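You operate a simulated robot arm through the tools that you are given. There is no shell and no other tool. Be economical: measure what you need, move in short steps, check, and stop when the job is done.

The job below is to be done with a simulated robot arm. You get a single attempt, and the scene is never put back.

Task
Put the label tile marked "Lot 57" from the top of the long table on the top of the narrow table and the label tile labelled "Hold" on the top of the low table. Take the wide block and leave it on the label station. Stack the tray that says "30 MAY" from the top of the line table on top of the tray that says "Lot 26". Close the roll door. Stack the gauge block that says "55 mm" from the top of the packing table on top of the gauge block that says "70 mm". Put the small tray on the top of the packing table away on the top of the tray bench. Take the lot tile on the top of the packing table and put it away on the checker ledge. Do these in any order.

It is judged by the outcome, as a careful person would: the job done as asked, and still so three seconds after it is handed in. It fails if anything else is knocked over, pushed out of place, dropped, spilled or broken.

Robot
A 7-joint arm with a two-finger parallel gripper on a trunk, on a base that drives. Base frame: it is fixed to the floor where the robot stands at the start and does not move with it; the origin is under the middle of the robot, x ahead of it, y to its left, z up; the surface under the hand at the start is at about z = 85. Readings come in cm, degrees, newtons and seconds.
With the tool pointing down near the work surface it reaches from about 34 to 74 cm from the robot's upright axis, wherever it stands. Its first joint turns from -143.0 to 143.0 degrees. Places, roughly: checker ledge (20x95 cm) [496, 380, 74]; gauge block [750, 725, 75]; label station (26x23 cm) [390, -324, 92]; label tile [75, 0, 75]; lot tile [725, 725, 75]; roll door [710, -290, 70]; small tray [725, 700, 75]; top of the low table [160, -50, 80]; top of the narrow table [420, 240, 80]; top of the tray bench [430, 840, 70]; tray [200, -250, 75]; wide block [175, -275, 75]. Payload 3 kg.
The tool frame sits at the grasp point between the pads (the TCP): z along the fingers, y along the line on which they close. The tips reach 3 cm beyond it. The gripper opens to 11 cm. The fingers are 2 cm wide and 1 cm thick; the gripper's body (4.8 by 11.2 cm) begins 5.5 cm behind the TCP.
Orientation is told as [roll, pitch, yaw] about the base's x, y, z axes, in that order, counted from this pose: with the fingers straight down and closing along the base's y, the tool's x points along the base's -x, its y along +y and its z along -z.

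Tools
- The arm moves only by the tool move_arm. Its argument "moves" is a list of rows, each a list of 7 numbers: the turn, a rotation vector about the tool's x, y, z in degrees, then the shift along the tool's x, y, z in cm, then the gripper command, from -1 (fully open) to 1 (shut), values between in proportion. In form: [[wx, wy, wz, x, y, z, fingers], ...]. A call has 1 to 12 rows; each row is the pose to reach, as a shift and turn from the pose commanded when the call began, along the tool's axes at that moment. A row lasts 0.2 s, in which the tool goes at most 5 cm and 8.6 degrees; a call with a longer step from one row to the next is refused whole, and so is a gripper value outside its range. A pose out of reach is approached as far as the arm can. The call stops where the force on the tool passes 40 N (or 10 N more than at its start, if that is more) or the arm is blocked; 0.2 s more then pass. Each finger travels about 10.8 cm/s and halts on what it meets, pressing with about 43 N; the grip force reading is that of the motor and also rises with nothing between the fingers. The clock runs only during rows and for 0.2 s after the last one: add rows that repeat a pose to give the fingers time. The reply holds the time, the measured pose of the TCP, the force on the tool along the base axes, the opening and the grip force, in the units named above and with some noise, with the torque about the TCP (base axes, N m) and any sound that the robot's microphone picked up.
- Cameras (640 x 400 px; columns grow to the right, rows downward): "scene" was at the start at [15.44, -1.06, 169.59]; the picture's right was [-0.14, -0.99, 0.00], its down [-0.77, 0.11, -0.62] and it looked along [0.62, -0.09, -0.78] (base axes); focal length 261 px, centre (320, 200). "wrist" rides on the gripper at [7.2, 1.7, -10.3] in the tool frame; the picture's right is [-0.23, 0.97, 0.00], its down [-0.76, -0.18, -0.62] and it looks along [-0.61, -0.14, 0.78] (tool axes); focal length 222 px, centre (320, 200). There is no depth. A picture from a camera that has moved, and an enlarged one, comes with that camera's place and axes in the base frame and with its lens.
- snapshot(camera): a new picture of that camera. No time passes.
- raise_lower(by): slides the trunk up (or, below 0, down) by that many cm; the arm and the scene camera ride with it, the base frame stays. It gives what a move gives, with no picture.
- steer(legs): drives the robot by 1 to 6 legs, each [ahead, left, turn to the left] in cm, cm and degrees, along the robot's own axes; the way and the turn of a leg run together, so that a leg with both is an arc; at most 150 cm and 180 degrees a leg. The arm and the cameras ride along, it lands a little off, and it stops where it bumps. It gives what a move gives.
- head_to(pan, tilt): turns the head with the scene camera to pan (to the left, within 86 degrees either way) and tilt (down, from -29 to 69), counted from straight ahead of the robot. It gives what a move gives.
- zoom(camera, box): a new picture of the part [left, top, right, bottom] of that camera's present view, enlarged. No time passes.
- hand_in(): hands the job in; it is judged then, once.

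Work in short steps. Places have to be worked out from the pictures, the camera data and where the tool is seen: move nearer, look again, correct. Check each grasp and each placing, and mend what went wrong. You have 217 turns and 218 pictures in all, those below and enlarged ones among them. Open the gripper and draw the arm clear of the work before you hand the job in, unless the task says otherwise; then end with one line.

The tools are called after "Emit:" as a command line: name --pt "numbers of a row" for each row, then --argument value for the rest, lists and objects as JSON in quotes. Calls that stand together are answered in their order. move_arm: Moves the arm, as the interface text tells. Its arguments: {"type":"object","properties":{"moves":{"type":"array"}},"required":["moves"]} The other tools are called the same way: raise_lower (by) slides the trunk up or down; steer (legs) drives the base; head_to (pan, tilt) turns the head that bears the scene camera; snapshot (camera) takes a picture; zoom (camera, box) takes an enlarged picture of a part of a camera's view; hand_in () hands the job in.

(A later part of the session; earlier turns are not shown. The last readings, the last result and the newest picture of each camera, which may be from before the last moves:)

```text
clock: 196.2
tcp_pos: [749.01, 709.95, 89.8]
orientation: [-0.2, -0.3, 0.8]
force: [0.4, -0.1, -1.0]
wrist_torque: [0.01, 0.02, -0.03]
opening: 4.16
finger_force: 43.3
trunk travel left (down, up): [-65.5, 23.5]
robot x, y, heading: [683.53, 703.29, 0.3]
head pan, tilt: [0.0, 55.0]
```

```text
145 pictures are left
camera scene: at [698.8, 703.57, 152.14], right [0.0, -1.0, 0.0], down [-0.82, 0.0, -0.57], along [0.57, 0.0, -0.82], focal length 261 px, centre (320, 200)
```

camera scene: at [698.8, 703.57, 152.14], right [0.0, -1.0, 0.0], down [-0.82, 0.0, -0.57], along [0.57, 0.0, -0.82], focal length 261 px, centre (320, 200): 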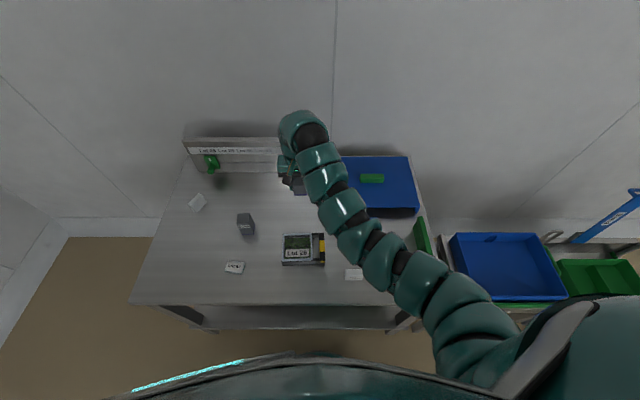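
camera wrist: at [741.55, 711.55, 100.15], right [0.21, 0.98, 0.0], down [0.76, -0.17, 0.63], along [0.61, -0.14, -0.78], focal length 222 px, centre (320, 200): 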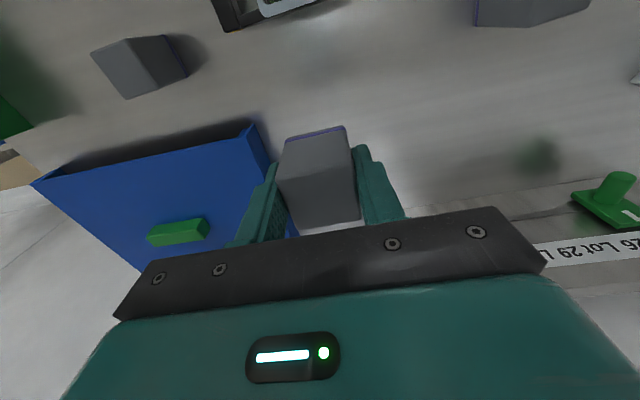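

Move over the 70 mm block, at z≈95, and look.

Emit:
move_arm --pt "0 0 0 1.5 -3 -3 1" --pt "0 0 0 3.2 -6.5 -5 1" --pt "0 0 0 5 -10 -5 1" --pt "0 0 0 6.8 -13.5 -5 1" --pt "0 0 0 8.2 -16.5 -5 1" --pt "0 0 0 8.2 -16.5 -5 1"

Emit:
snapshot --camera "wrist"

Emit:
zoom --camera "wrist" --box '[240, 60, 400, 160]'

```text
clock: 197.6
tcp_pos: [750.66, 704.37, 90.31]
orientation: [-0.1, -0.5, 0.7]
force: [-0.2, 0.4, -1.9]
wrist_torque: [0.02, -0.01, 0.02]
opening: 4.15
finger_force: 42.7
out of reach, approached as far as the arm can: row 1, 2, 3, 4, 5, 6
trunk travel left (down, up): [-65.5, 23.5]
robot x, y, heading: [683.84, 703.9, 0.1]
head pan, tilt: [0.0, 55.0]
```

```text
144 pictures are left
camera wrist: at [743.37, 705.97, 100.61], right [0.21, 0.98, 0.0], down [0.76, -0.17, 0.63], along [0.61, -0.14, -0.78], focal length 222 px, centre (320, 200)
```

wrist: 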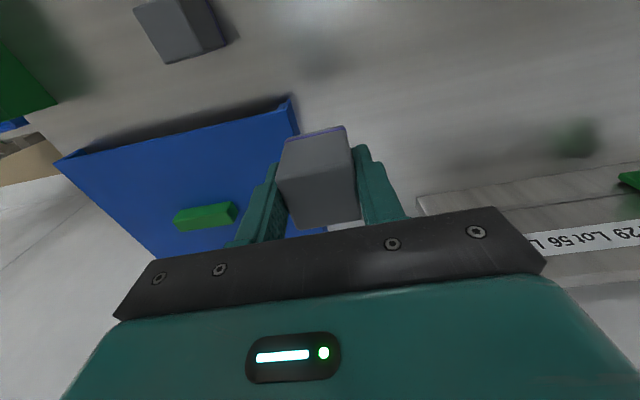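

```text
4.00 times, centred on (320, 110) of wrist
camera zoom: at [743.37, 705.97, 100.61], right [0.21, 0.98, 0.0], down [0.76, -0.17, 0.63], along [0.61, -0.14, -0.78], focal length 888 px, centre (320, 560)
```

zoom: 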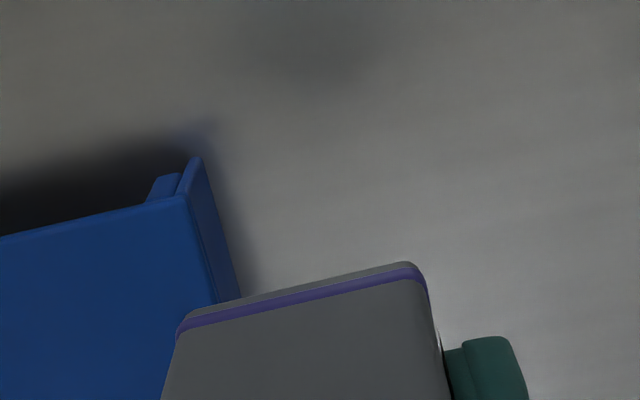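

Raise the trunk 6 cm to give height, then move at that height.

Emit:
raise_lower --by 6

Emit:
move_arm --pt "0 0 0 3 -3 0 1" --pt "0 0 0 6 -6 0 1" --pt "0 0 0 9.7 -9 0 1" --pt "0 0 0 9.7 -11.1 0 1" --pt "0 0 0 9.7 -11.1 0 1"

Emit:
snapshot --camera "wrist"

Emit:
zoom --camera "wrist" --box '[240, 60, 400, 160]'

```text
clock: 198.6
tcp_pos: [750.81, 704.2, 96.31]
orientation: [-0.2, -0.3, 0.7]
force: [0.2, -0.1, -1.1]
wrist_torque: [-0.01, -0.01, 0.0]
opening: 4.15
finger_force: 42.9
trunk travel left (down, up): [-71.5, 17.5]
robot x, y, heading: [683.48, 703.39, 0.1]
head pan, tilt: [0.0, 55.0]
```

```text
clock: 199.8
tcp_pos: [742.45, 696.28, 90.65]
orientation: [-0.3, -0.7, 0.8]
force: [-0.3, 0.0, -2.4]
wrist_torque: [0.0, -0.01, -0.03]
opening: 4.16
finger_force: 43.2
out of reach, approached as far as the arm can: row 1, 2, 3, 4, 5
trunk travel left (down, up): [-71.5, 17.5]
robot x, y, heading: [683.54, 703.67, 0.2]
head pan, tilt: [0.0, 55.0]
```

```text
142 pictures are left
camera wrist: at [735.08, 697.99, 100.9], right [0.21, 0.98, 0.0], down [0.76, -0.16, 0.63], along [0.62, -0.14, -0.77], focal length 222 px, centre (320, 200)
```

wrist: 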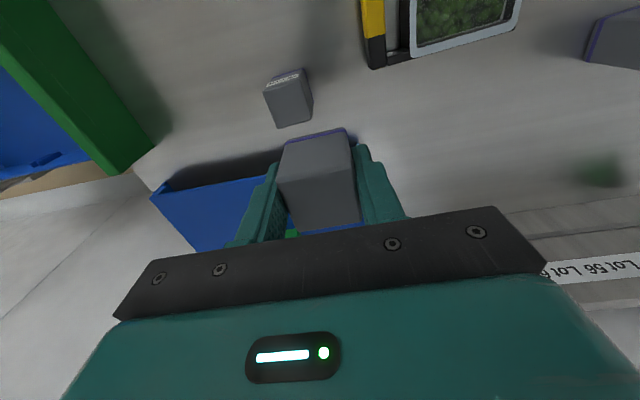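

```text
4.00 times, centred on (320, 110) of wrist
camera zoom: at [735.08, 697.99, 100.9], right [0.21, 0.98, 0.0], down [0.76, -0.16, 0.63], along [0.62, -0.14, -0.77], focal length 888 px, centre (320, 560)
```

zoom: 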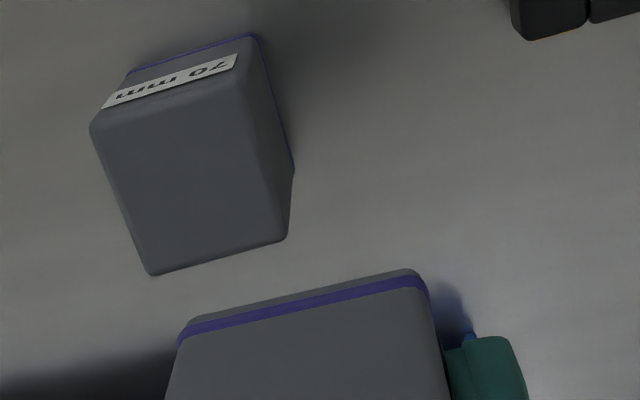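

70 mm block: centre (741.1,693.2), yaw ≈+3°. Held block's centre is ≈0.5 cm ahead of the TCP, bottom ≈4.7 below it. I go above it at small clearance and check.

Emit:
move_arm --pt "0 0 -1 1.0 -1.5 0 1" --pt "0 0 -2.2 1.9 -3.1 1 1" --pt "0 0 -2.2 1.9 -3.1 4 1" --pt "0 0 -2.2 1.9 -3.1 6 1" --pt "0 0 -2.2 1.9 -3.1 6 1"

Emit:
snapshot --camera "wrist"

Emit:
zoom --camera "scene" --box '[260, 160, 400, 260]'

```text
clock: 201.0
tcp_pos: [741.03, 693.06, 84.38]
orientation: [-0.2, -0.4, 3.0]
force: [0.0, 0.7, -0.3]
wrist_torque: [0.01, 0.01, -0.02]
opening: 4.14
finger_force: 42.7
trunk travel left (down, up): [-71.5, 17.5]
robot x, y, heading: [683.59, 703.64, 0.0]
head pan, tilt: [0.0, 55.0]
```

```text
140 pictures are left
camera wrist: at [733.64, 694.54, 94.77], right [0.18, 0.98, 0.0], down [0.77, -0.14, 0.63], along [0.62, -0.11, -0.78], focal length 222 px, centre (320, 200)
```

wrist: 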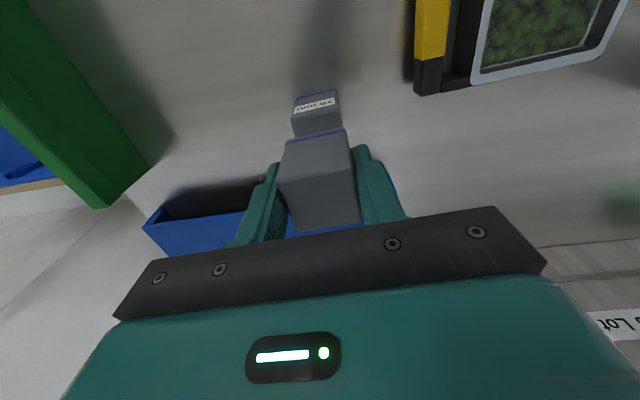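

```text
4.00 times, centred on (330, 210) of scene
camera zoom: at [698.79, 703.66, 158.14], right [0.0, -1.0, 0.0], down [-0.82, 0.0, -0.57], along [0.57, 0.0, -0.82], focal length 1042 px, centre (280, 160)
```

zoom: 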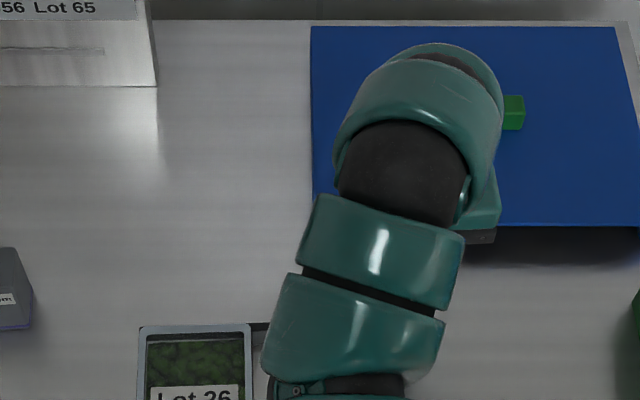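

Emit:
zoom --camera "wrist" --box '[270, 80, 370, 160]'

```text
5.00 times, centred on (320, 120) of wrist
camera zoom: at [733.64, 694.54, 94.77], right [0.18, 0.98, 0.0], down [0.77, -0.14, 0.63], along [0.62, -0.11, -0.78], focal length 1111 px, centre (320, 600)
```

zoom: 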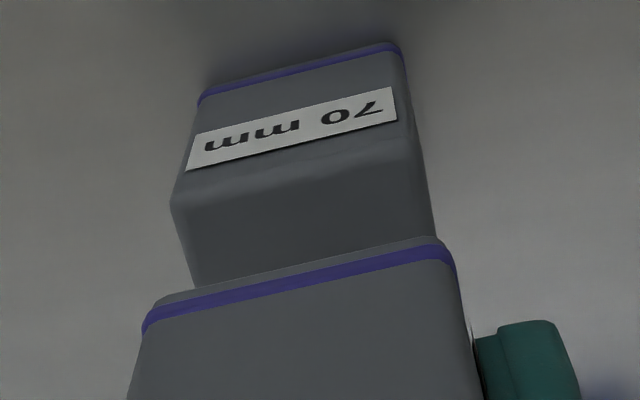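

Y is aligned; the held block is ≈0.4 cm too far in +x. I correct and lower gently to contact.

Emit:
move_arm --pt "0 0 0 0.4 0 0.7 1" --pt "0 0 0 0.4 0 1.4 1" --pt "0 0 0 0.4 0 1.9 1" --pt "0 0 0 0.4 0 2.2 1" --pt "0 0 0 0.4 0 2.5 1" --pt "0 0 0 0.4 0 2.5 1"

Emit:
zoom --camera "wrist" --box '[270, 80, 370, 160]'

```text
clock: 202.4
tcp_pos: [740.82, 693.09, 81.98]
orientation: [-0.2, -0.3, 2.9]
force: [-0.3, 0.0, -1.6]
wrist_torque: [-0.01, 0.03, 0.03]
opening: 4.16
finger_force: 43.0
trunk travel left (down, up): [-71.5, 17.5]
robot x, y, heading: [683.59, 703.61, -0.2]
head pan, tilt: [0.0, 55.0]
```

```text
5.00 times, centred on (320, 120) of wrist
camera zoom: at [733.33, 694.59, 92.4], right [0.18, 0.98, 0.0], down [0.77, -0.14, 0.63], along [0.62, -0.11, -0.78], focal length 1111 px, centre (320, 600)
```

zoom: 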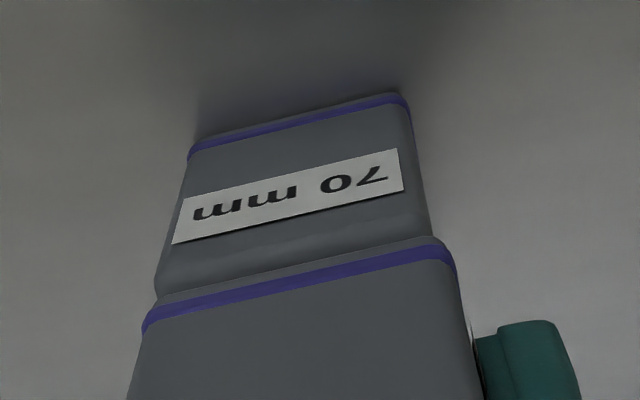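

Nearly touching and aligned. Lower the last bit.

Emit:
move_arm --pt "0 0 0 0.1 0 0.2 1" --pt "0 0 0 0.1 0 0.4 1" --pt "0 0 0 0.1 0 0.6 1" --pt "0 0 0 0.1 0 0.7 1"

Emit:
zoom --camera "wrist" --box '[270, 80, 370, 160]'

```text
clock: 203.4
tcp_pos: [740.71, 693.23, 81.3]
orientation: [-0.2, -0.4, 2.9]
force: [0.0, -0.1, -1.3]
wrist_torque: [-0.01, 0.02, 0.0]
opening: 4.13
finger_force: 43.3
trunk travel left (down, up): [-71.5, 17.5]
robot x, y, heading: [683.77, 703.39, 0.4]
head pan, tilt: [0.0, 55.0]
```

```text
5.00 times, centred on (320, 120) of wrist
camera zoom: at [733.27, 694.57, 91.68], right [0.18, 0.98, 0.0], down [0.77, -0.14, 0.63], along [0.62, -0.11, -0.78], focal length 1111 px, centre (320, 600)
```

zoom: 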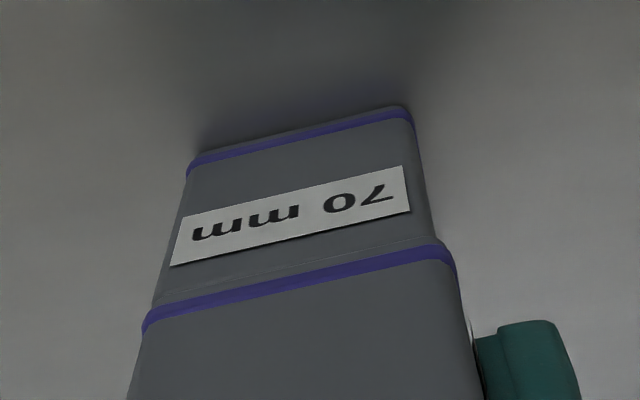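

Almost at contact; continue in tiny steps until force rises.

Emit:
move_arm --pt "0 0 0 0 0 0.15 1" --pt "0 0 0 0 0 0.3 1" --pt "0 0 0 0 0 0.4 1" --pt "0 0 0 0 0 0.4 1"

```text
clock: 204.5
tcp_pos: [740.71, 693.11, 81.36]
orientation: [-0.3, -0.8, 2.9]
force: [-7.0, -1.6, 25.9]
wrist_torque: [0.06, 0.77, 0.05]
opening: 4.15
finger_force: 43.2
trunk travel left (down, up): [-71.5, 17.5]
robot x, y, heading: [683.55, 703.9, 0.2]
head pan, tilt: [0.0, 55.0]
stopped in row 4: the force on the tool passed its limit at 41 N (the readings are from after the stop); the commanded pose is now the measured one
```

In contact. I release and lift straight up.

Emit:
move_arm --pt "0 0 0 0 0 0 0.2" --pt "0 0 0 0 0 0 0" --pt "0 0 0 0 0 0 -0.2" --pt "0 0 0 0 0 0 -0.2" --pt "0 0 0 0 0 -3 -0.2" --pt "0 0 0 0 0 -6 -0.2" --pt "0 0 0 0 0 -9 -0.2"

Emit:
raise_lower --by 5

Emit:
snapshot --camera "wrist"

```text
clock: 206.1
tcp_pos: [740.75, 693.31, 90.06]
orientation: [-0.1, -0.6, 2.8]
force: [-0.6, 0.0, 0.1]
wrist_torque: [0.01, -0.01, 0.0]
opening: 6.61
finger_force: 0.0
trunk travel left (down, up): [-71.5, 17.5]
robot x, y, heading: [683.45, 703.39, -0.1]
head pan, tilt: [0.0, 55.0]
```

```text
clock: 207.1
tcp_pos: [740.71, 693.26, 94.93]
orientation: [-0.2, -0.5, 2.8]
force: [-0.2, -0.3, -0.3]
wrist_torque: [-0.01, 0.0, -0.02]
opening: 6.61
finger_force: 0.1
trunk travel left (down, up): [-76.5, 12.5]
robot x, y, heading: [683.91, 703.48, 0.0]
head pan, tilt: [0.0, 55.0]
```

```text
135 pictures are left
camera wrist: at [733.24, 694.68, 105.31], right [0.18, 0.98, 0.0], down [0.76, -0.14, 0.63], along [0.62, -0.11, -0.78], focal length 222 px, centre (320, 200)
```

wrist: 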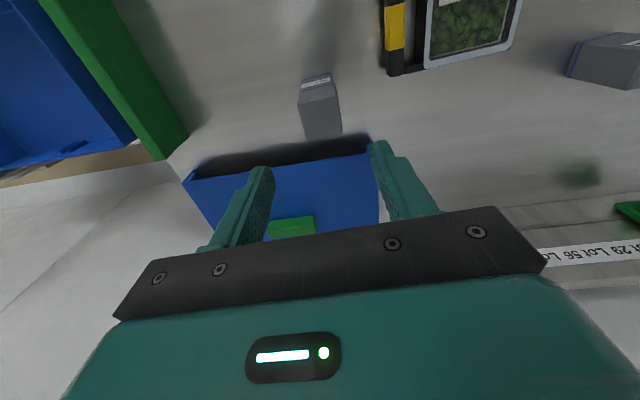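

The stack stands. Next, the small tray "Lot 26" at ≈(735,711); I zoom to understand its shape.

Emit:
move_arm --pt "0 0 0 4 1 0 -1" --pt "0 0 0 8 2 0 -1" --pt "0 0 0 12 3 0 -1" --pt "0 0 0 16 4 0 -1" --pt "0 0 0 16 4 0 -1"

Emit:
snapshot --camera "wrist"

Emit:
zoom --camera "scene" --box '[220, 170, 400, 290]'

```text
clock: 208.3
tcp_pos: [726.56, 696.21, 94.6]
orientation: [-0.2, -0.6, 2.9]
force: [0.2, -0.8, 0.5]
wrist_torque: [0.04, -0.02, -0.02]
opening: 11.0
finger_force: 0.1
out of reach, approached as far as the arm can: row 4, 5
trunk travel left (down, up): [-76.5, 12.5]
robot x, y, heading: [683.51, 703.67, 0.1]
head pan, tilt: [0.0, 55.0]
```

```text
134 pictures are left
camera wrist: at [719.05, 697.48, 104.89], right [0.18, 0.98, 0.0], down [0.76, -0.14, 0.63], along [0.62, -0.11, -0.78], focal length 222 px, centre (320, 200)
```

wrist: 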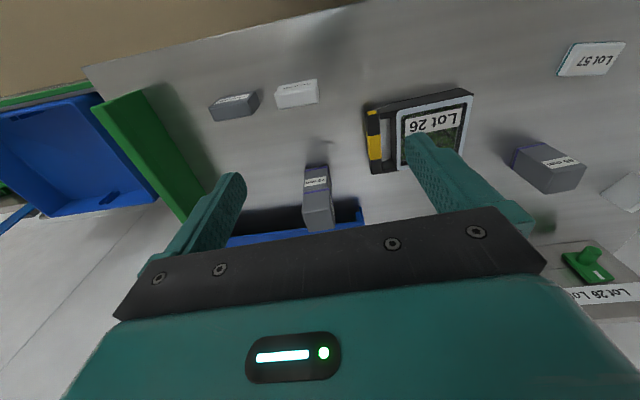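

```text
3.33 times, centred on (310, 230) of scene
camera zoom: at [698.72, 703.68, 163.14], right [0.0, -1.0, 0.0], down [-0.82, 0.0, -0.57], along [0.57, 0.0, -0.82], focal length 869 px, centre (353, 100)
```

zoom: 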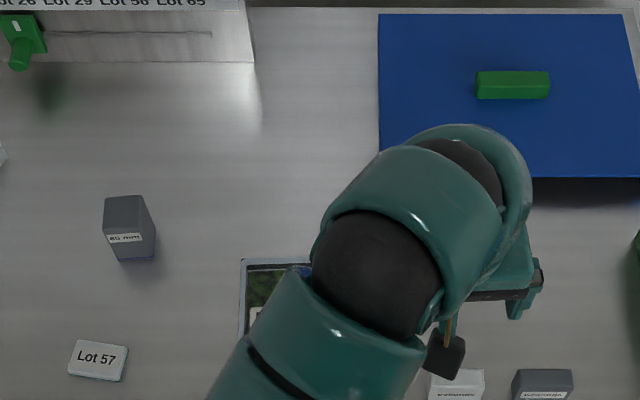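

Emit:
zoom --camera "wrist" --box '[340, 60, 500, 190]'

```text
3.08 times, centred on (420, 125) of wrist
camera zoom: at [719.05, 697.48, 104.89], right [0.18, 0.98, 0.0], down [0.76, -0.14, 0.63], along [0.62, -0.11, -0.78], focal length 684 px, centre (12, 431)
```

zoom: 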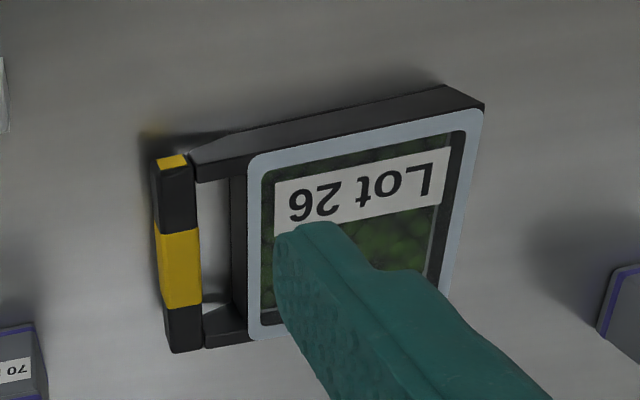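

The tray body is ≈9.8 cm wide in x (730–740), y 706–715.6, with a handle at the south end. I'll grip the body across x: turn the tool to yaw ≈92 above it and look.

Emit:
move_arm --pt "0 0 -8 -0.9 1.3 0 -1" --pt "0 0 -16 -1.8 2.6 0 -1" --pt "0 0 -24 -2.7 3.9 0 -1" --pt "0 0 -32 -3.6 5.2 0 -1" --pt "0 0 -40 -4.5 6.5 0 -1" --pt "0 0 -48 -5.4 7.8 0 -1" --pt "0 0 -56 -6.3 9.1 0 -1" --pt "0 0 -64 -7.2 10.4 0 -1" --pt "0 0 -72 -8.1 11.7 0 -1" --pt "0 0 -80 -9.1 13.0 0 -1" --pt "0 0 -88.5 -9.1 13.7 0 -1" --pt "0 0 -88.5 -9.1 13.7 0 -1"

Emit:
snapshot --camera "wrist"

```text
clock: 210.9
tcp_pos: [734.96, 710.24, 94.74]
orientation: [-0.7, 0.1, 91.5]
force: [0.4, 0.1, 0.4]
wrist_torque: [0.0, 0.0, 0.03]
opening: 11.01
finger_force: 0.0
trunk travel left (down, up): [-76.5, 12.5]
robot x, y, heading: [683.68, 703.47, 0.1]
head pan, tilt: [0.0, 55.0]
```

```text
131 pictures are left
camera wrist: at [733.22, 703.02, 105.18], right [-0.98, 0.2, -0.01], down [0.15, 0.77, 0.62], along [0.13, 0.61, -0.78], focal length 222 px, centre (320, 200)
```

wrist: 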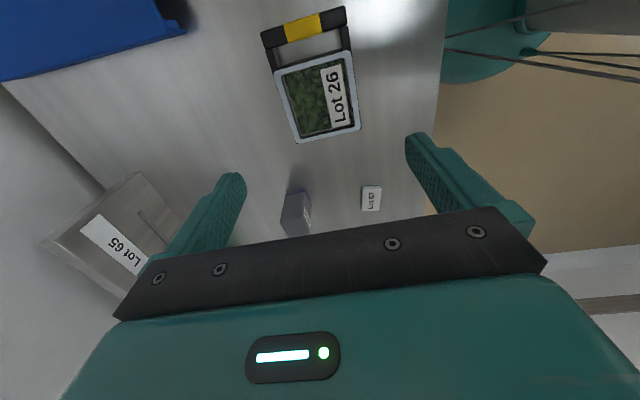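

Emit:
zoom --camera "wrist" --box '[240, 0, 380, 160]'

```text
2.50 times, centred on (310, 80) of wrist
camera zoom: at [733.22, 703.02, 105.18], right [-0.98, 0.2, -0.01], down [0.15, 0.77, 0.62], along [0.13, 0.61, -0.78], focal length 555 px, centre (345, 500)
```

zoom: 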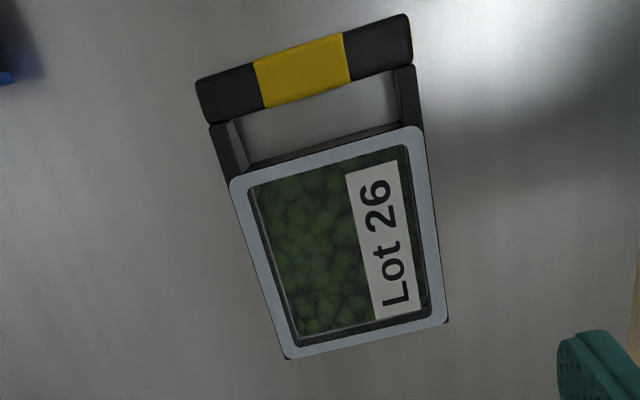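

Tray centre ≈(735.1,711.1), yaw ≈+3°, width ≈9.6–9.8. I align and go down to just above the rim to verify finger clearance.

Emit:
move_arm --pt "0 0 -1.5 0 -0.1 4 -1" --pt "0 0 -1.5 0 -0.1 8 -1" --pt "0 0 -1.5 0 -0.1 12 -1" --pt "0 0 -1.5 0 -0.1 15.5 -1" --pt "0 0 -1.5 0 -0.1 15.5 -1"

Emit:
snapshot --camera "wrist"

```text
clock: 212.1
tcp_pos: [734.95, 710.38, 79.37]
orientation: [-0.6, 0.2, 92.8]
force: [0.5, -0.4, 0.2]
wrist_torque: [0.01, 0.0, -0.04]
opening: 11.01
finger_force: 0.0
trunk travel left (down, up): [-76.5, 12.5]
robot x, y, heading: [683.76, 703.53, 0.1]
head pan, tilt: [0.0, 55.0]
```

```text
129 pictures are left
camera wrist: at [733.43, 703.18, 89.7], right [-0.98, 0.18, -0.01], down [0.13, 0.77, 0.62], along [0.12, 0.61, -0.78], focal length 222 px, centre (320, 200)
```

wrist: 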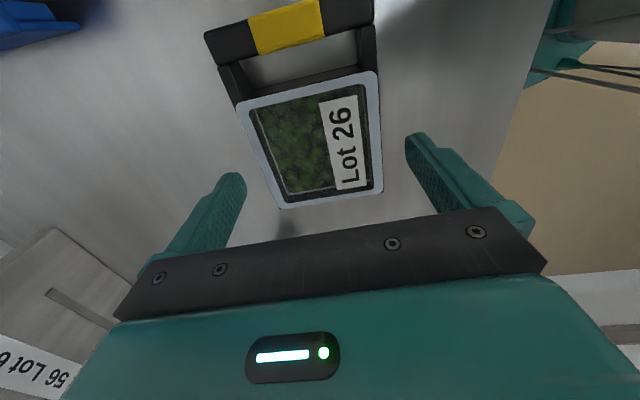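

Centre ≈735.2 in x; margins about 0.5 cm per side. I correct and lower slowly.

Emit:
move_arm --pt "0 0 0 0 -0.25 1.0 -1" --pt "0 0 0 0 -0.25 2.0 -1" --pt "0 0 0 0 -0.25 3.0 -1" --pt "0 0 0 0 -0.25 4.0 -1" --pt "0 0 0 0 -0.25 4.0 -1"

Emit:
snapshot --camera "wrist"

```text
clock: 213.3
tcp_pos: [735.48, 710.23, 75.17]
orientation: [-0.7, 0.2, 92.9]
force: [0.0, 1.0, -0.2]
wrist_torque: [0.0, -0.05, -0.02]
opening: 10.99
finger_force: 0.0
trunk travel left (down, up): [-76.5, 12.5]
robot x, y, heading: [683.48, 703.42, -0.1]
head pan, tilt: [0.0, 55.0]
```

```text
128 pictures are left
camera wrist: at [733.94, 702.91, 85.56], right [-0.98, 0.18, -0.01], down [0.13, 0.77, 0.62], along [0.12, 0.61, -0.78], focal length 222 px, centre (320, 200)
```

wrist: 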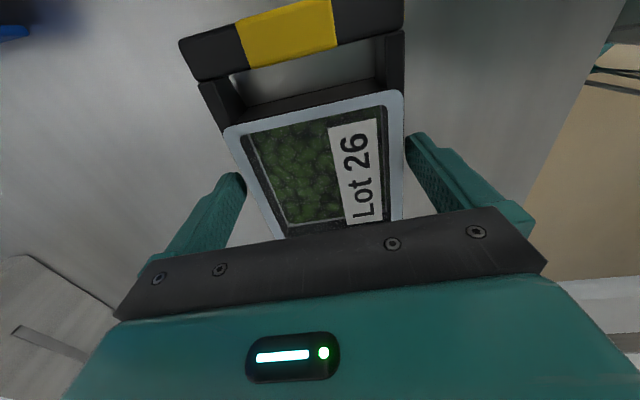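

Rim sits just between the fingers, no force. Continue down 1.4 and close.

Emit:
move_arm --pt "0 0 0 0 0.1 0.5 -1" --pt "0 0 0 0 0.1 1.0 -1" --pt "0 0 0 0 0.1 1.4 -1" --pt "0 0 0 0 0.1 1.4 -1"

Emit:
snapshot --camera "wrist"

```text
clock: 214.3
tcp_pos: [735.37, 710.1, 73.81]
orientation: [-0.5, 0.1, 92.8]
force: [-0.3, -0.3, -0.2]
wrist_torque: [-0.02, 0.01, -0.04]
opening: 11.01
finger_force: 0.1
trunk travel left (down, up): [-76.5, 12.5]
robot x, y, heading: [683.73, 703.53, 0.1]
head pan, tilt: [0.0, 55.0]
```

```text
127 pictures are left
camera wrist: at [733.93, 702.86, 84.2], right [-0.98, 0.18, -0.01], down [0.13, 0.77, 0.62], along [0.12, 0.61, -0.78], focal length 222 px, centre (320, 200)
```

wrist: 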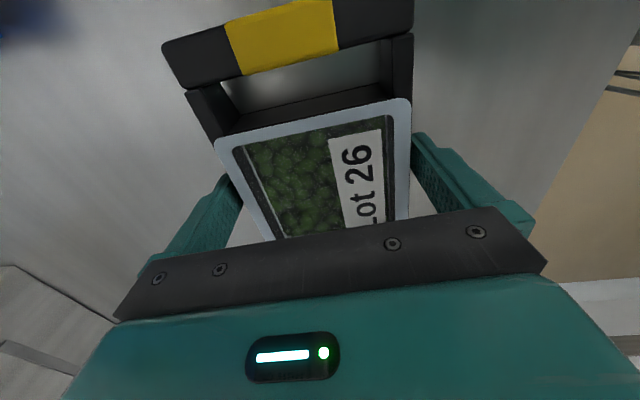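

Fingers straddle the tray. Close and lift a few cm.

Emit:
move_arm --pt "0 0 0 0 0 0 1" --pt "0 0 0 0 0 0 1" --pt "0 0 0 0 0 0 1" --pt "0 0 0 0 0 -2 1" --pt "0 0 0 0 0 -5 1" --pt "0 0 0 0 0 -9 1" --pt "0 0 0 0 0 -13 1" --pt "0 0 0 0 0 -16 1"

Emit:
snapshot --camera "wrist"

```text
clock: 216.1
tcp_pos: [735.31, 710.05, 89.71]
orientation: [-0.4, 0.2, 92.9]
force: [0.2, -0.3, -1.4]
wrist_torque: [-0.01, 0.0, 0.03]
opening: 9.96
finger_force: 43.0
trunk travel left (down, up): [-76.5, 12.5]
robot x, y, heading: [683.5, 703.9, 0.1]
head pan, tilt: [0.0, 55.0]
```

```text
126 pictures are left
camera wrist: at [733.84, 702.82, 100.06], right [-0.98, 0.18, -0.01], down [0.13, 0.77, 0.62], along [0.12, 0.61, -0.78], focal length 222 px, centre (320, 200)
```

wrist: 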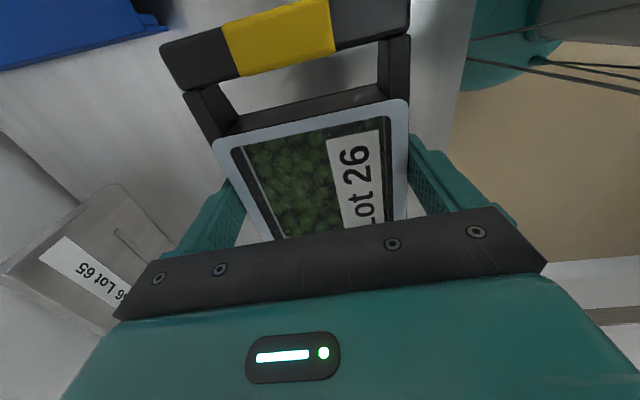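

The tray is held (9.96). I back away into the aisle and turn north toward the tray bench.

Emit:
steer --legs '[[-110, 0, 0], [0, 0, 90]]'

Emit:
head_to --pan 35 --tilt 25

Emit:
snapshot --camera "scene"

```text
clock: 225.4
tcp_pos: [569.63, 755.18, 89.68]
orientation: [-0.7, 0.3, -177.2]
force: [0.0, -0.3, -1.0]
wrist_torque: [0.02, 0.03, 0.04]
opening: 9.95
finger_force: 42.7
trunk travel left (down, up): [-76.5, 12.5]
robot x, y, heading: [575.77, 703.5, 90.1]
head pan, tilt: [0.0, 55.0]
```

```text
clock: 226.4
tcp_pos: [569.55, 755.11, 89.72]
orientation: [-0.6, 0.2, -177.1]
force: [-0.5, -0.4, -1.1]
wrist_torque: [0.03, 0.0, -0.01]
opening: 9.93
finger_force: 43.1
trunk travel left (down, up): [-76.5, 12.5]
robot x, y, heading: [575.88, 703.89, 90.3]
head pan, tilt: [35.0, 25.0]
```

```text
125 pictures are left
camera scene: at [570.67, 719.04, 167.53], right [0.82, 0.58, 0.0], down [0.24, -0.35, -0.91], along [-0.52, 0.74, -0.42], focal length 261 px, centre (320, 200)
```

scene: 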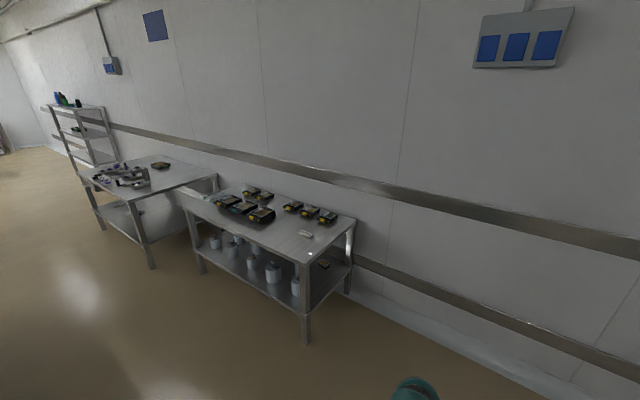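

Emit:
zoom --camera "scene" --box '[170, 160, 370, 285]'

```text
3.20 times, centred on (270, 222) of scene
camera zoom: at [570.67, 719.04, 167.53], right [0.82, 0.58, 0.0], down [0.24, -0.35, -0.91], along [-0.52, 0.74, -0.42], focal length 834 px, centre (480, 128)
```

zoom: 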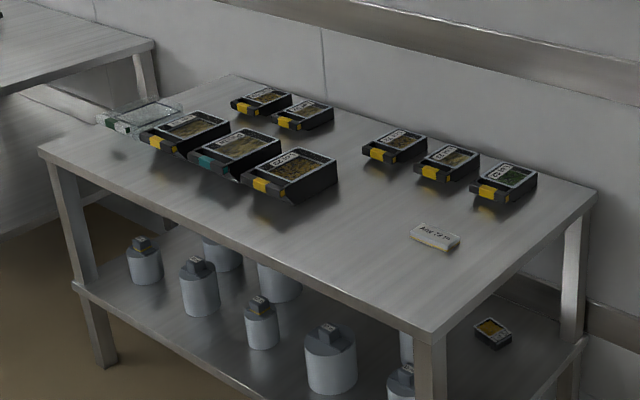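

The bench's front strip at x≈448–468 is free. I drive to stand in front of it so that the tray comes over (454,830).

Emit:
steer --legs '[[0, 115, 0], [66, 0, -0.3]]'

Emit:
head_to --pan 0 --tilt 50

Emit:
snapshot --camera "scene"

Emit:
snapshot --camera "wrist"

```text
clock: 235.5
tcp_pos: [452.75, 819.38, 89.61]
orientation: [-0.5, 0.2, -176.4]
force: [0.3, 0.0, -1.2]
wrist_torque: [0.0, 0.0, -0.01]
opening: 9.94
finger_force: 42.8
trunk travel left (down, up): [-76.5, 12.5]
robot x, y, heading: [460.26, 768.03, 90.8]
head pan, tilt: [35.0, 25.0]
```

```text
clock: 236.5
tcp_pos: [452.77, 819.31, 89.55]
orientation: [-0.6, 0.2, -176.3]
force: [-0.5, 0.1, -0.8]
wrist_torque: [0.01, 0.0, 0.0]
opening: 9.94
finger_force: 43.1
trunk travel left (down, up): [-76.5, 12.5]
robot x, y, heading: [460.09, 767.67, 91.2]
head pan, tilt: [0.0, 50.0]
```

```text
123 pictures are left
camera scene: at [459.68, 783.45, 163.79], right [1.0, 0.02, 0.0], down [0.01, -0.77, -0.64], along [-0.01, 0.64, -0.77], focal length 261 px, centre (320, 200)
```

scene: 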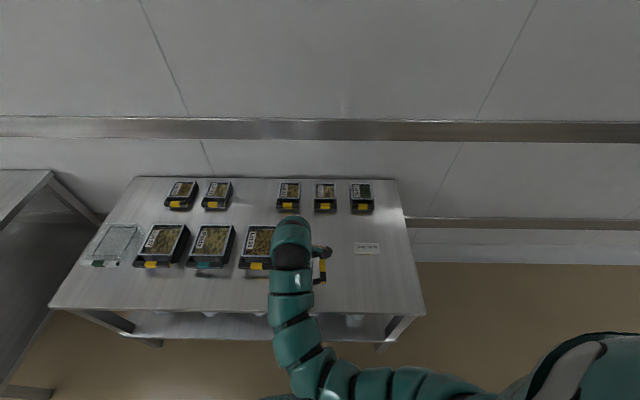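

```text
122 pictures are left
camera wrist: at [460.1, 818.02, 100.02], right [-0.16, -0.99, -0.01], down [-0.77, 0.12, 0.62], along [-0.61, 0.11, -0.78], focal length 222 px, centre (320, 200)
```

wrist: 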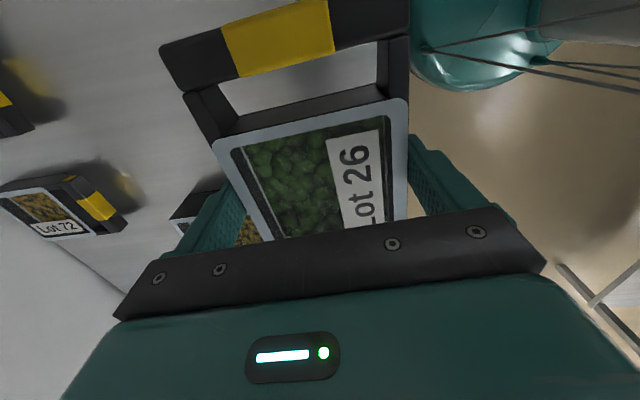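

Target spot (456,831) is free. Move over it and descend to z 77.

Emit:
move_arm --pt "0 0 0 1.3 -4 0 1" --pt "0 0 0 2.6 -8 0 1" --pt "0 0 0 3.95 -11.5 0 1" --pt "0 0 0 3.95 -11.5 4 1" --pt "0 0 0 3.95 -11.5 8 1" --pt "0 0 0 3.95 -11.5 12 1" --pt "0 0 0 3.95 -11.5 12 1"

Emit:
snapshot --camera "wrist"

Emit:
snapshot --camera "scene"

```text
clock: 238.1
tcp_pos: [456.23, 831.14, 77.99]
orientation: [-0.6, 0.2, -176.3]
force: [0.2, 1.0, -2.4]
wrist_torque: [-0.02, -0.02, 0.0]
opening: 9.94
finger_force: 43.0
trunk travel left (down, up): [-76.5, 12.5]
robot x, y, heading: [459.83, 767.92, 90.8]
head pan, tilt: [0.0, 50.0]
```

```text
121 pictures are left
camera wrist: at [463.34, 829.96, 88.37], right [-0.17, -0.99, -0.01], down [-0.77, 0.12, 0.62], along [-0.61, 0.11, -0.78], focal length 222 px, centre (320, 200)
```

wrist: 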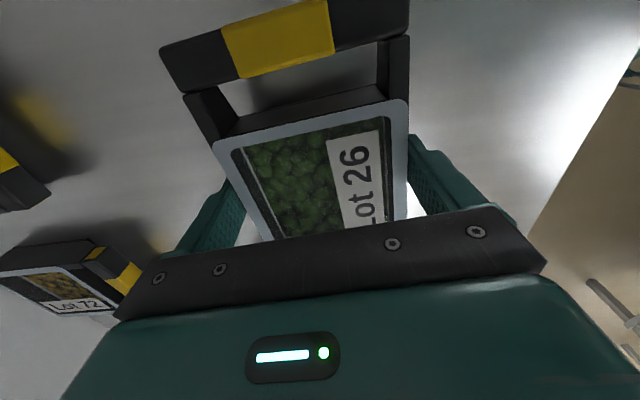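

```text
120 pictures are left
camera scene: at [459.71, 783.44, 163.79], right [1.0, 0.01, 0.0], down [0.01, -0.77, -0.64], along [-0.01, 0.64, -0.77], focal length 261 px, centre (320, 200)
```

scene: 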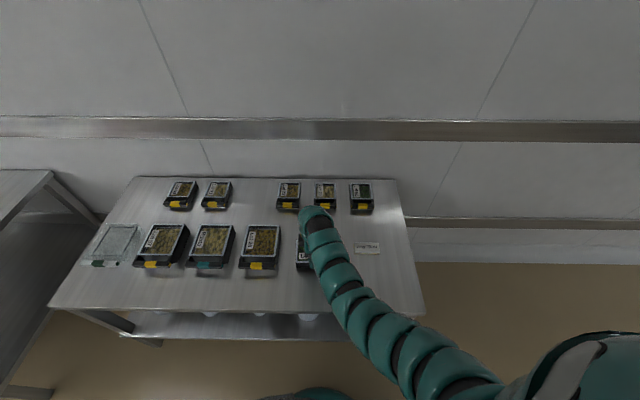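

Clear of neighbours. Lower to near contact.

Emit:
move_arm --pt "0 0 0 0 0 1.2 1" --pt "0 0 0 0 0 2.4 1" --pt "0 0 0 0 0 3.2 1" --pt "0 0 0 0 0 3.6 1" --pt "0 0 0 0 0 3.9 1" --pt "0 0 0 0 0 4.2 1" --pt "0 0 0 0 0 4.4 1"

Emit:
snapshot --camera "wrist"

```text
clock: 238.9
tcp_pos: [456.1, 831.47, 75.61]
orientation: [-1.3, 0.1, -176.3]
force: [1.8, -4.8, 32.2]
wrist_torque: [-1.83, -0.38, 0.11]
opening: 9.98
finger_force: 43.7
trunk travel left (down, up): [-76.5, 12.5]
robot x, y, heading: [460.2, 767.71, 91.1]
head pan, tilt: [0.0, 50.0]
stopped in row 3: the force on the tool passed its limit at 42 N (the readings are from after the stop); the commanded pose is now the measured one
```

```text
119 pictures are left
camera wrist: at [463.31, 830.1, 86.01], right [-0.16, -0.99, -0.02], down [-0.77, 0.12, 0.63], along [-0.61, 0.12, -0.78], focal length 222 px, centre (320, 200)
```

wrist: 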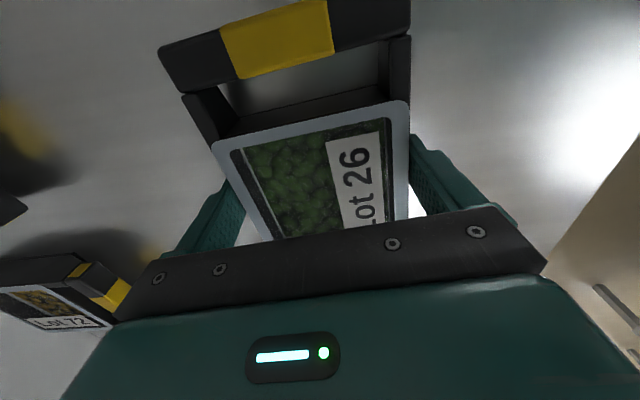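

Contact at 75.6 on the south side with slight roll. I level the tool (+1.2° about x) and settle.

Emit:
move_arm --pt "0.6 0 0 0 0 -0.2 1" --pt "1.2 0 0 0 0 -0.1 1" --pt "1.2 0 0 0 0 0.1 1" --pt "1.2 0 0 0 0 0.1 1"

```text
clock: 239.9
tcp_pos: [456.03, 831.57, 75.53]
orientation: [-2.5, 0.1, -176.5]
force: [0.9, -4.6, 22.6]
wrist_torque: [-1.34, -0.79, 0.0]
opening: 10.02
finger_force: 43.3
trunk travel left (down, up): [-76.5, 12.5]
robot x, y, heading: [459.84, 767.71, 91.1]
head pan, tilt: [0.0, 50.0]
stopped in row 4: the force on the tool passed its limit at 44 N (the readings are from after the stop); the commanded pose is now the measured one
```

The roll sign is inverted at this yaw; correct the other way after lifting slightly.

Emit:
move_arm --pt "-0.8 0 0 0 0 -0.4 1" --pt "-1.6 0 0 0 0 -0.5 1" --pt "-2.4 0 0 0 0 -0.5 1" --pt "-2.4 0 0 0 0 -0.5 1"

Emit:
snapshot --camera "wrist"

```text
clock: 240.9
tcp_pos: [456.0, 831.64, 75.83]
orientation: [0.1, 0.1, -176.4]
force: [-0.7, -0.4, -1.1]
wrist_torque: [-0.02, 0.02, 0.0]
opening: 10.03
finger_force: 43.0
trunk travel left (down, up): [-76.5, 12.5]
robot x, y, heading: [459.87, 767.65, 90.8]
head pan, tilt: [0.0, 50.0]
```

```text
118 pictures are left
camera wrist: at [463.28, 830.51, 86.23], right [-0.17, -0.99, 0.0], down [-0.77, 0.13, 0.62], along [-0.61, 0.1, -0.78], focal length 222 px, centre (320, 200)
```

wrist: 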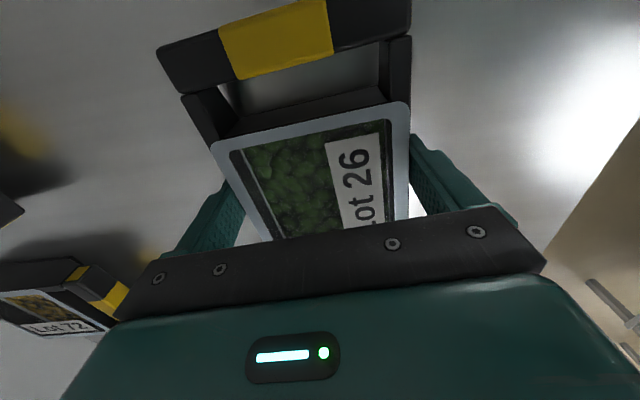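

Level now. Lower in fine steps to contact.

Emit:
move_arm --pt "0 0 0 0 0 0.2 1" --pt "0 0 0 0 0 0.4 1" --pt "0 0 0 0 0 0.5 1" --pt "0 0 0 0 0 0.6 1" --pt "0 0 0 0 0 0.7 1"

```text
clock: 242.1
tcp_pos: [456.07, 831.63, 75.53]
orientation: [-0.3, 0.1, -176.5]
force: [0.5, 1.8, 27.1]
wrist_torque: [0.1, -0.07, 0.01]
opening: 9.96
finger_force: 43.1
trunk travel left (down, up): [-76.5, 12.5]
robot x, y, heading: [459.75, 767.79, 90.6]
head pan, tilt: [0.0, 50.0]
```

Flat contact. Release fully and lift straight up.

Emit:
move_arm --pt "0 0 0 0 0 -0.2 -1" --pt "0 0 0 0 0 -0.2 -1" --pt "0 0 0 0 0 -0.2 -1" --pt "0 0 0 0 0 -1.5 -1" --pt "0 0 0 0 0 -3 -1" --pt "0 0 0 0 0 -6 -1" --pt "0 0 0 0 0 -10 -1" --pt "0 0 0 0 0 -14 -1"

Emit:
snapshot --camera "wrist"

```text
clock: 243.9
tcp_pos: [455.63, 831.44, 89.1]
orientation: [0.0, 0.1, -176.4]
force: [0.1, -0.4, 0.0]
wrist_torque: [0.0, 0.01, -0.04]
opening: 10.99
finger_force: 0.0
trunk travel left (down, up): [-76.5, 12.5]
robot x, y, heading: [460.11, 767.81, 91.0]
head pan, tilt: [0.0, 50.0]
```

```text
117 pictures are left
camera wrist: at [462.9, 830.15, 99.48], right [-0.16, -0.99, 0.0], down [-0.77, 0.13, 0.62], along [-0.61, 0.1, -0.78], focal length 222 px, centre (320, 200)
```

wrist: 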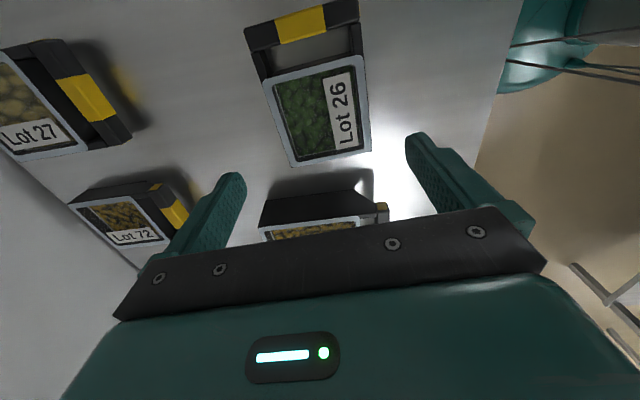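

Tray placed well. I rotate the wrist back and drive back to the packing table for the lot tile.

Emit:
move_arm --pt "0 0 8 0 2 -0.5 -1" --pt "0 0 16 0 4 -0.5 -1" --pt "0 0 24 0 6 -0.5 -1" --pt "0 0 32 0 8 -0.5 -1" --pt "0 0 40 0 9 -0.5 -1" --pt "0 0 48 0 10 -0.5 -1" --pt "0 0 56 0 11 -0.5 -1" --pt "0 0 64 0 12 -0.5 -1" --pt "0 0 72 0 12 -0.5 -1" --pt "0 0 80 0 12 -0.5 -1" --pt "0 0 88 0 12 -0.5 -1"

Emit:
steer --legs '[[-53, 0, 0], [0, -140, -1], [0, 0, -90], [80, 0, 0]]'

Emit:
head_to --pan 0 --tilt 55

Emit:
snapshot --camera "scene"

```text
clock: 246.3
tcp_pos: [456.71, 819.66, 89.6]
orientation: [-0.1, 0.0, 95.6]
force: [-0.9, -0.3, 0.3]
wrist_torque: [0.01, -0.02, 0.02]
opening: 11.0
finger_force: 0.0
trunk travel left (down, up): [-76.5, 12.5]
robot x, y, heading: [459.76, 767.7, 90.8]
head pan, tilt: [0.0, 50.0]
```

```text
clock: 263.7
tcp_pos: [732.69, 717.24, 89.6]
orientation: [-0.2, 0.1, 3.4]
force: [0.6, 0.3, 0.7]
wrist_torque: [0.0, -0.01, -0.01]
opening: 10.99
finger_force: 0.0
trunk travel left (down, up): [-76.5, 12.5]
robot x, y, heading: [680.66, 715.93, -1.3]
head pan, tilt: [0.0, 50.0]
```

```text
clock: 264.4
tcp_pos: [732.83, 717.31, 89.64]
orientation: [-0.2, 0.0, 3.4]
force: [0.4, 0.9, 0.0]
wrist_torque: [0.02, -0.01, -0.02]
opening: 11.0
finger_force: 0.0
trunk travel left (down, up): [-76.5, 12.5]
robot x, y, heading: [680.65, 715.85, -1.1]
head pan, tilt: [0.0, 55.0]
```

```text
116 pictures are left
camera scene: at [695.79, 715.57, 163.14], right [-0.02, -1.0, 0.0], down [-0.82, 0.02, -0.57], along [0.57, -0.01, -0.82], focal length 261 px, centre (320, 200)
```

scene: 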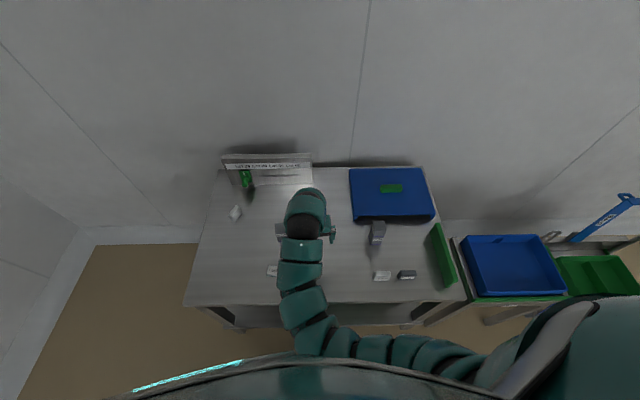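

Move over the lot tile at ≈(729,731) and look.

Emit:
move_arm --pt "0 0 0 1 4.5 0 -1" --pt "0 0 0 2 9 0 -1" --pt "0 0 0 3 13 2 -1" --pt "0 0 0 3 14.2 6 -1" --pt "0 0 0 3 14.2 8 -1" --pt "0 0 0 3 14.2 8 -1"

Emit:
snapshot --camera "wrist"

```text
clock: 265.8
tcp_pos: [728.83, 731.34, 81.68]
orientation: [-0.1, 0.0, 3.5]
force: [-0.5, -0.3, -0.5]
wrist_torque: [0.0, -0.01, -0.01]
opening: 10.99
finger_force: 0.1
trunk travel left (down, up): [-76.5, 12.5]
robot x, y, heading: [680.56, 715.82, -1.0]
head pan, tilt: [0.0, 55.0]
```

```text
115 pictures are left
camera wrist: at [721.48, 732.53, 91.91], right [0.17, 0.99, 0.0], down [0.77, -0.13, 0.62], along [0.61, -0.11, -0.78], focal length 222 px, centre (320, 200)
```

wrist: 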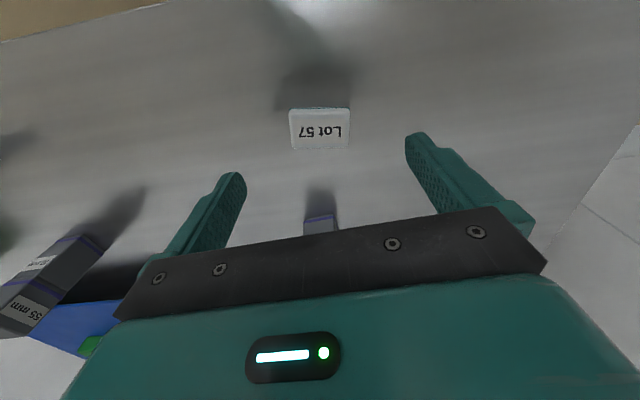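

The stacked block reads "55 mm" — good. Tile centre ≈(729.3,731.0), yaw ≈-9.5°. Align, descend and grip.

Emit:
move_arm --pt "0 0 6.5 -0.5 -0.3 2 -1" --pt "0 0 13 -0.5 -0.3 4 -1" --pt "0 0 13 -0.5 -0.3 6 -1" --pt "0 0 13 -0.5 -0.3 7.4 -1" --pt "0 0 13 -0.5 -0.3 8.0 -1" --pt "0 0 13 -0.5 -0.3 8.0 -1"

Emit:
snapshot --camera "wrist"

```text
clock: 267.2
tcp_pos: [729.29, 730.96, 73.45]
orientation: [0.0, 0.0, -9.4]
force: [0.5, 0.3, -0.3]
wrist_torque: [-0.01, 0.0, -0.03]
opening: 11.01
finger_force: 0.1
trunk travel left (down, up): [-76.5, 12.5]
robot x, y, heading: [680.7, 715.99, -1.1]
head pan, tilt: [0.0, 55.0]
```

```text
114 pictures are left
camera wrist: at [722.43, 733.84, 83.84], right [0.38, 0.92, 0.0], down [0.72, -0.3, 0.62], along [0.57, -0.24, -0.78], focal length 222 px, centre (320, 200)
```

wrist: 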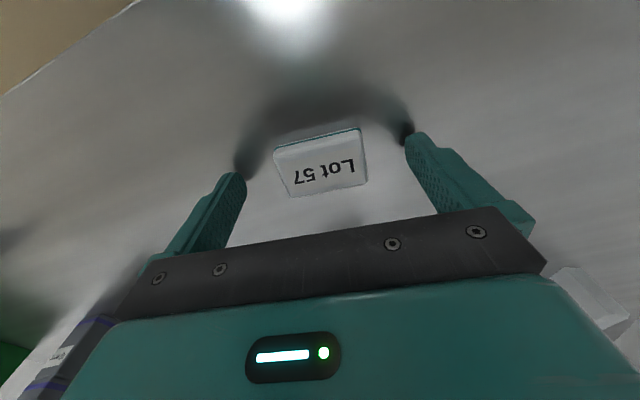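

Aligned. Close and lift.

Emit:
move_arm --pt "0 0 0 0 0 0 1" --pt "0 0 0 0 0 0 1" --pt "0 0 0 0 0 0 1" --pt "0 0 0 0 0 -3 1" --pt "0 0 0 0 0 -7 1" --pt "0 0 0 0 0 -11 1" --pt "0 0 0 0 0 -15 1"

Emit:
snapshot --camera "wrist"

```text
clock: 268.8
tcp_pos: [729.12, 730.95, 88.49]
orientation: [-0.1, 0.1, -9.4]
force: [0.5, 0.3, 0.1]
wrist_torque: [-0.01, -0.01, 0.02]
opening: 5.46
finger_force: 42.7
trunk travel left (down, up): [-76.5, 12.5]
robot x, y, heading: [681.0, 716.26, -1.1]
head pan, tilt: [0.0, 55.0]
```

```text
113 pictures are left
camera wrist: at [722.25, 733.81, 98.82], right [0.38, 0.92, 0.0], down [0.72, -0.3, 0.62], along [0.57, -0.24, -0.78], focal length 222 px, centre (320, 200)
```

wrist: 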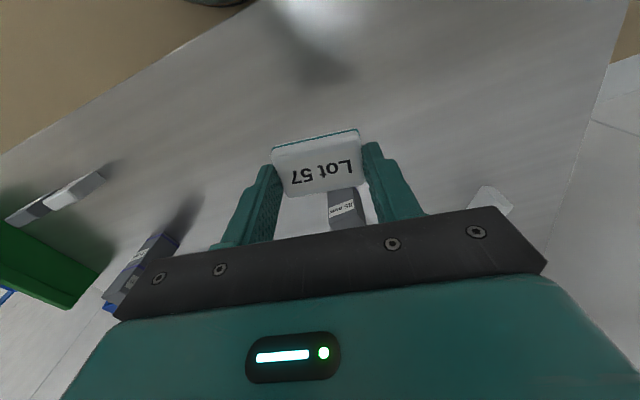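

Tile held. I back off, turn south, and drive around toward the checker ledge's north side.

Emit:
steer --legs '[[-42, 0, 0], [0, 0, -89], [130, 0, 0], [110, 0, 0], [0, -90, 0]]'

Emit:
head_to --pan -25 --tilt 35

Emit:
snapshot --camera "scene"

```text
clock: 290.9
tcp_pos: [555.6, 429.07, 88.29]
orientation: [-0.2, 0.0, -100.0]
force: [-0.6, 0.1, 0.4]
wrist_torque: [0.05, -0.01, 0.03]
opening: 5.45
finger_force: 43.5
trunk travel left (down, up): [-76.5, 12.5]
robot x, y, heading: [540.97, 477.7, -91.8]
head pan, tilt: [0.0, 55.0]
```

```text
clock: 291.8
tcp_pos: [555.59, 428.99, 88.4]
orientation: [-0.1, 0.1, -100.0]
force: [-0.8, 0.3, -0.3]
wrist_torque: [0.0, 0.0, 0.0]
opening: 5.49
finger_force: 43.4
trunk travel left (down, up): [-76.5, 12.5]
robot x, y, heading: [540.63, 477.67, -91.4]
head pan, tilt: [-25.0, 35.0]
```

```text
112 pictures are left
camera scene: at [536.82, 461.92, 165.96], right [-0.89, 0.45, 0.0], down [0.26, 0.51, -0.82], along [-0.37, -0.73, -0.57], focal length 261 px, centre (320, 200)
```

scene: 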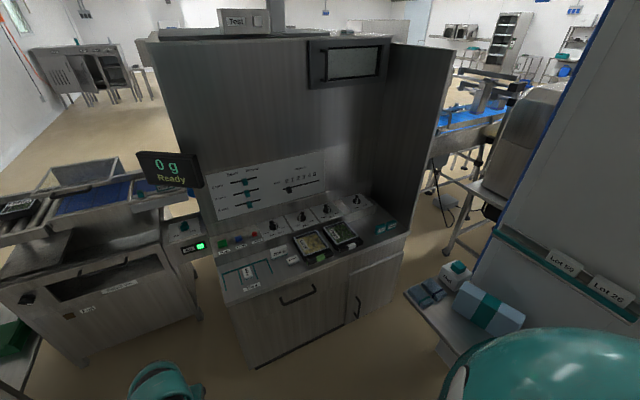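

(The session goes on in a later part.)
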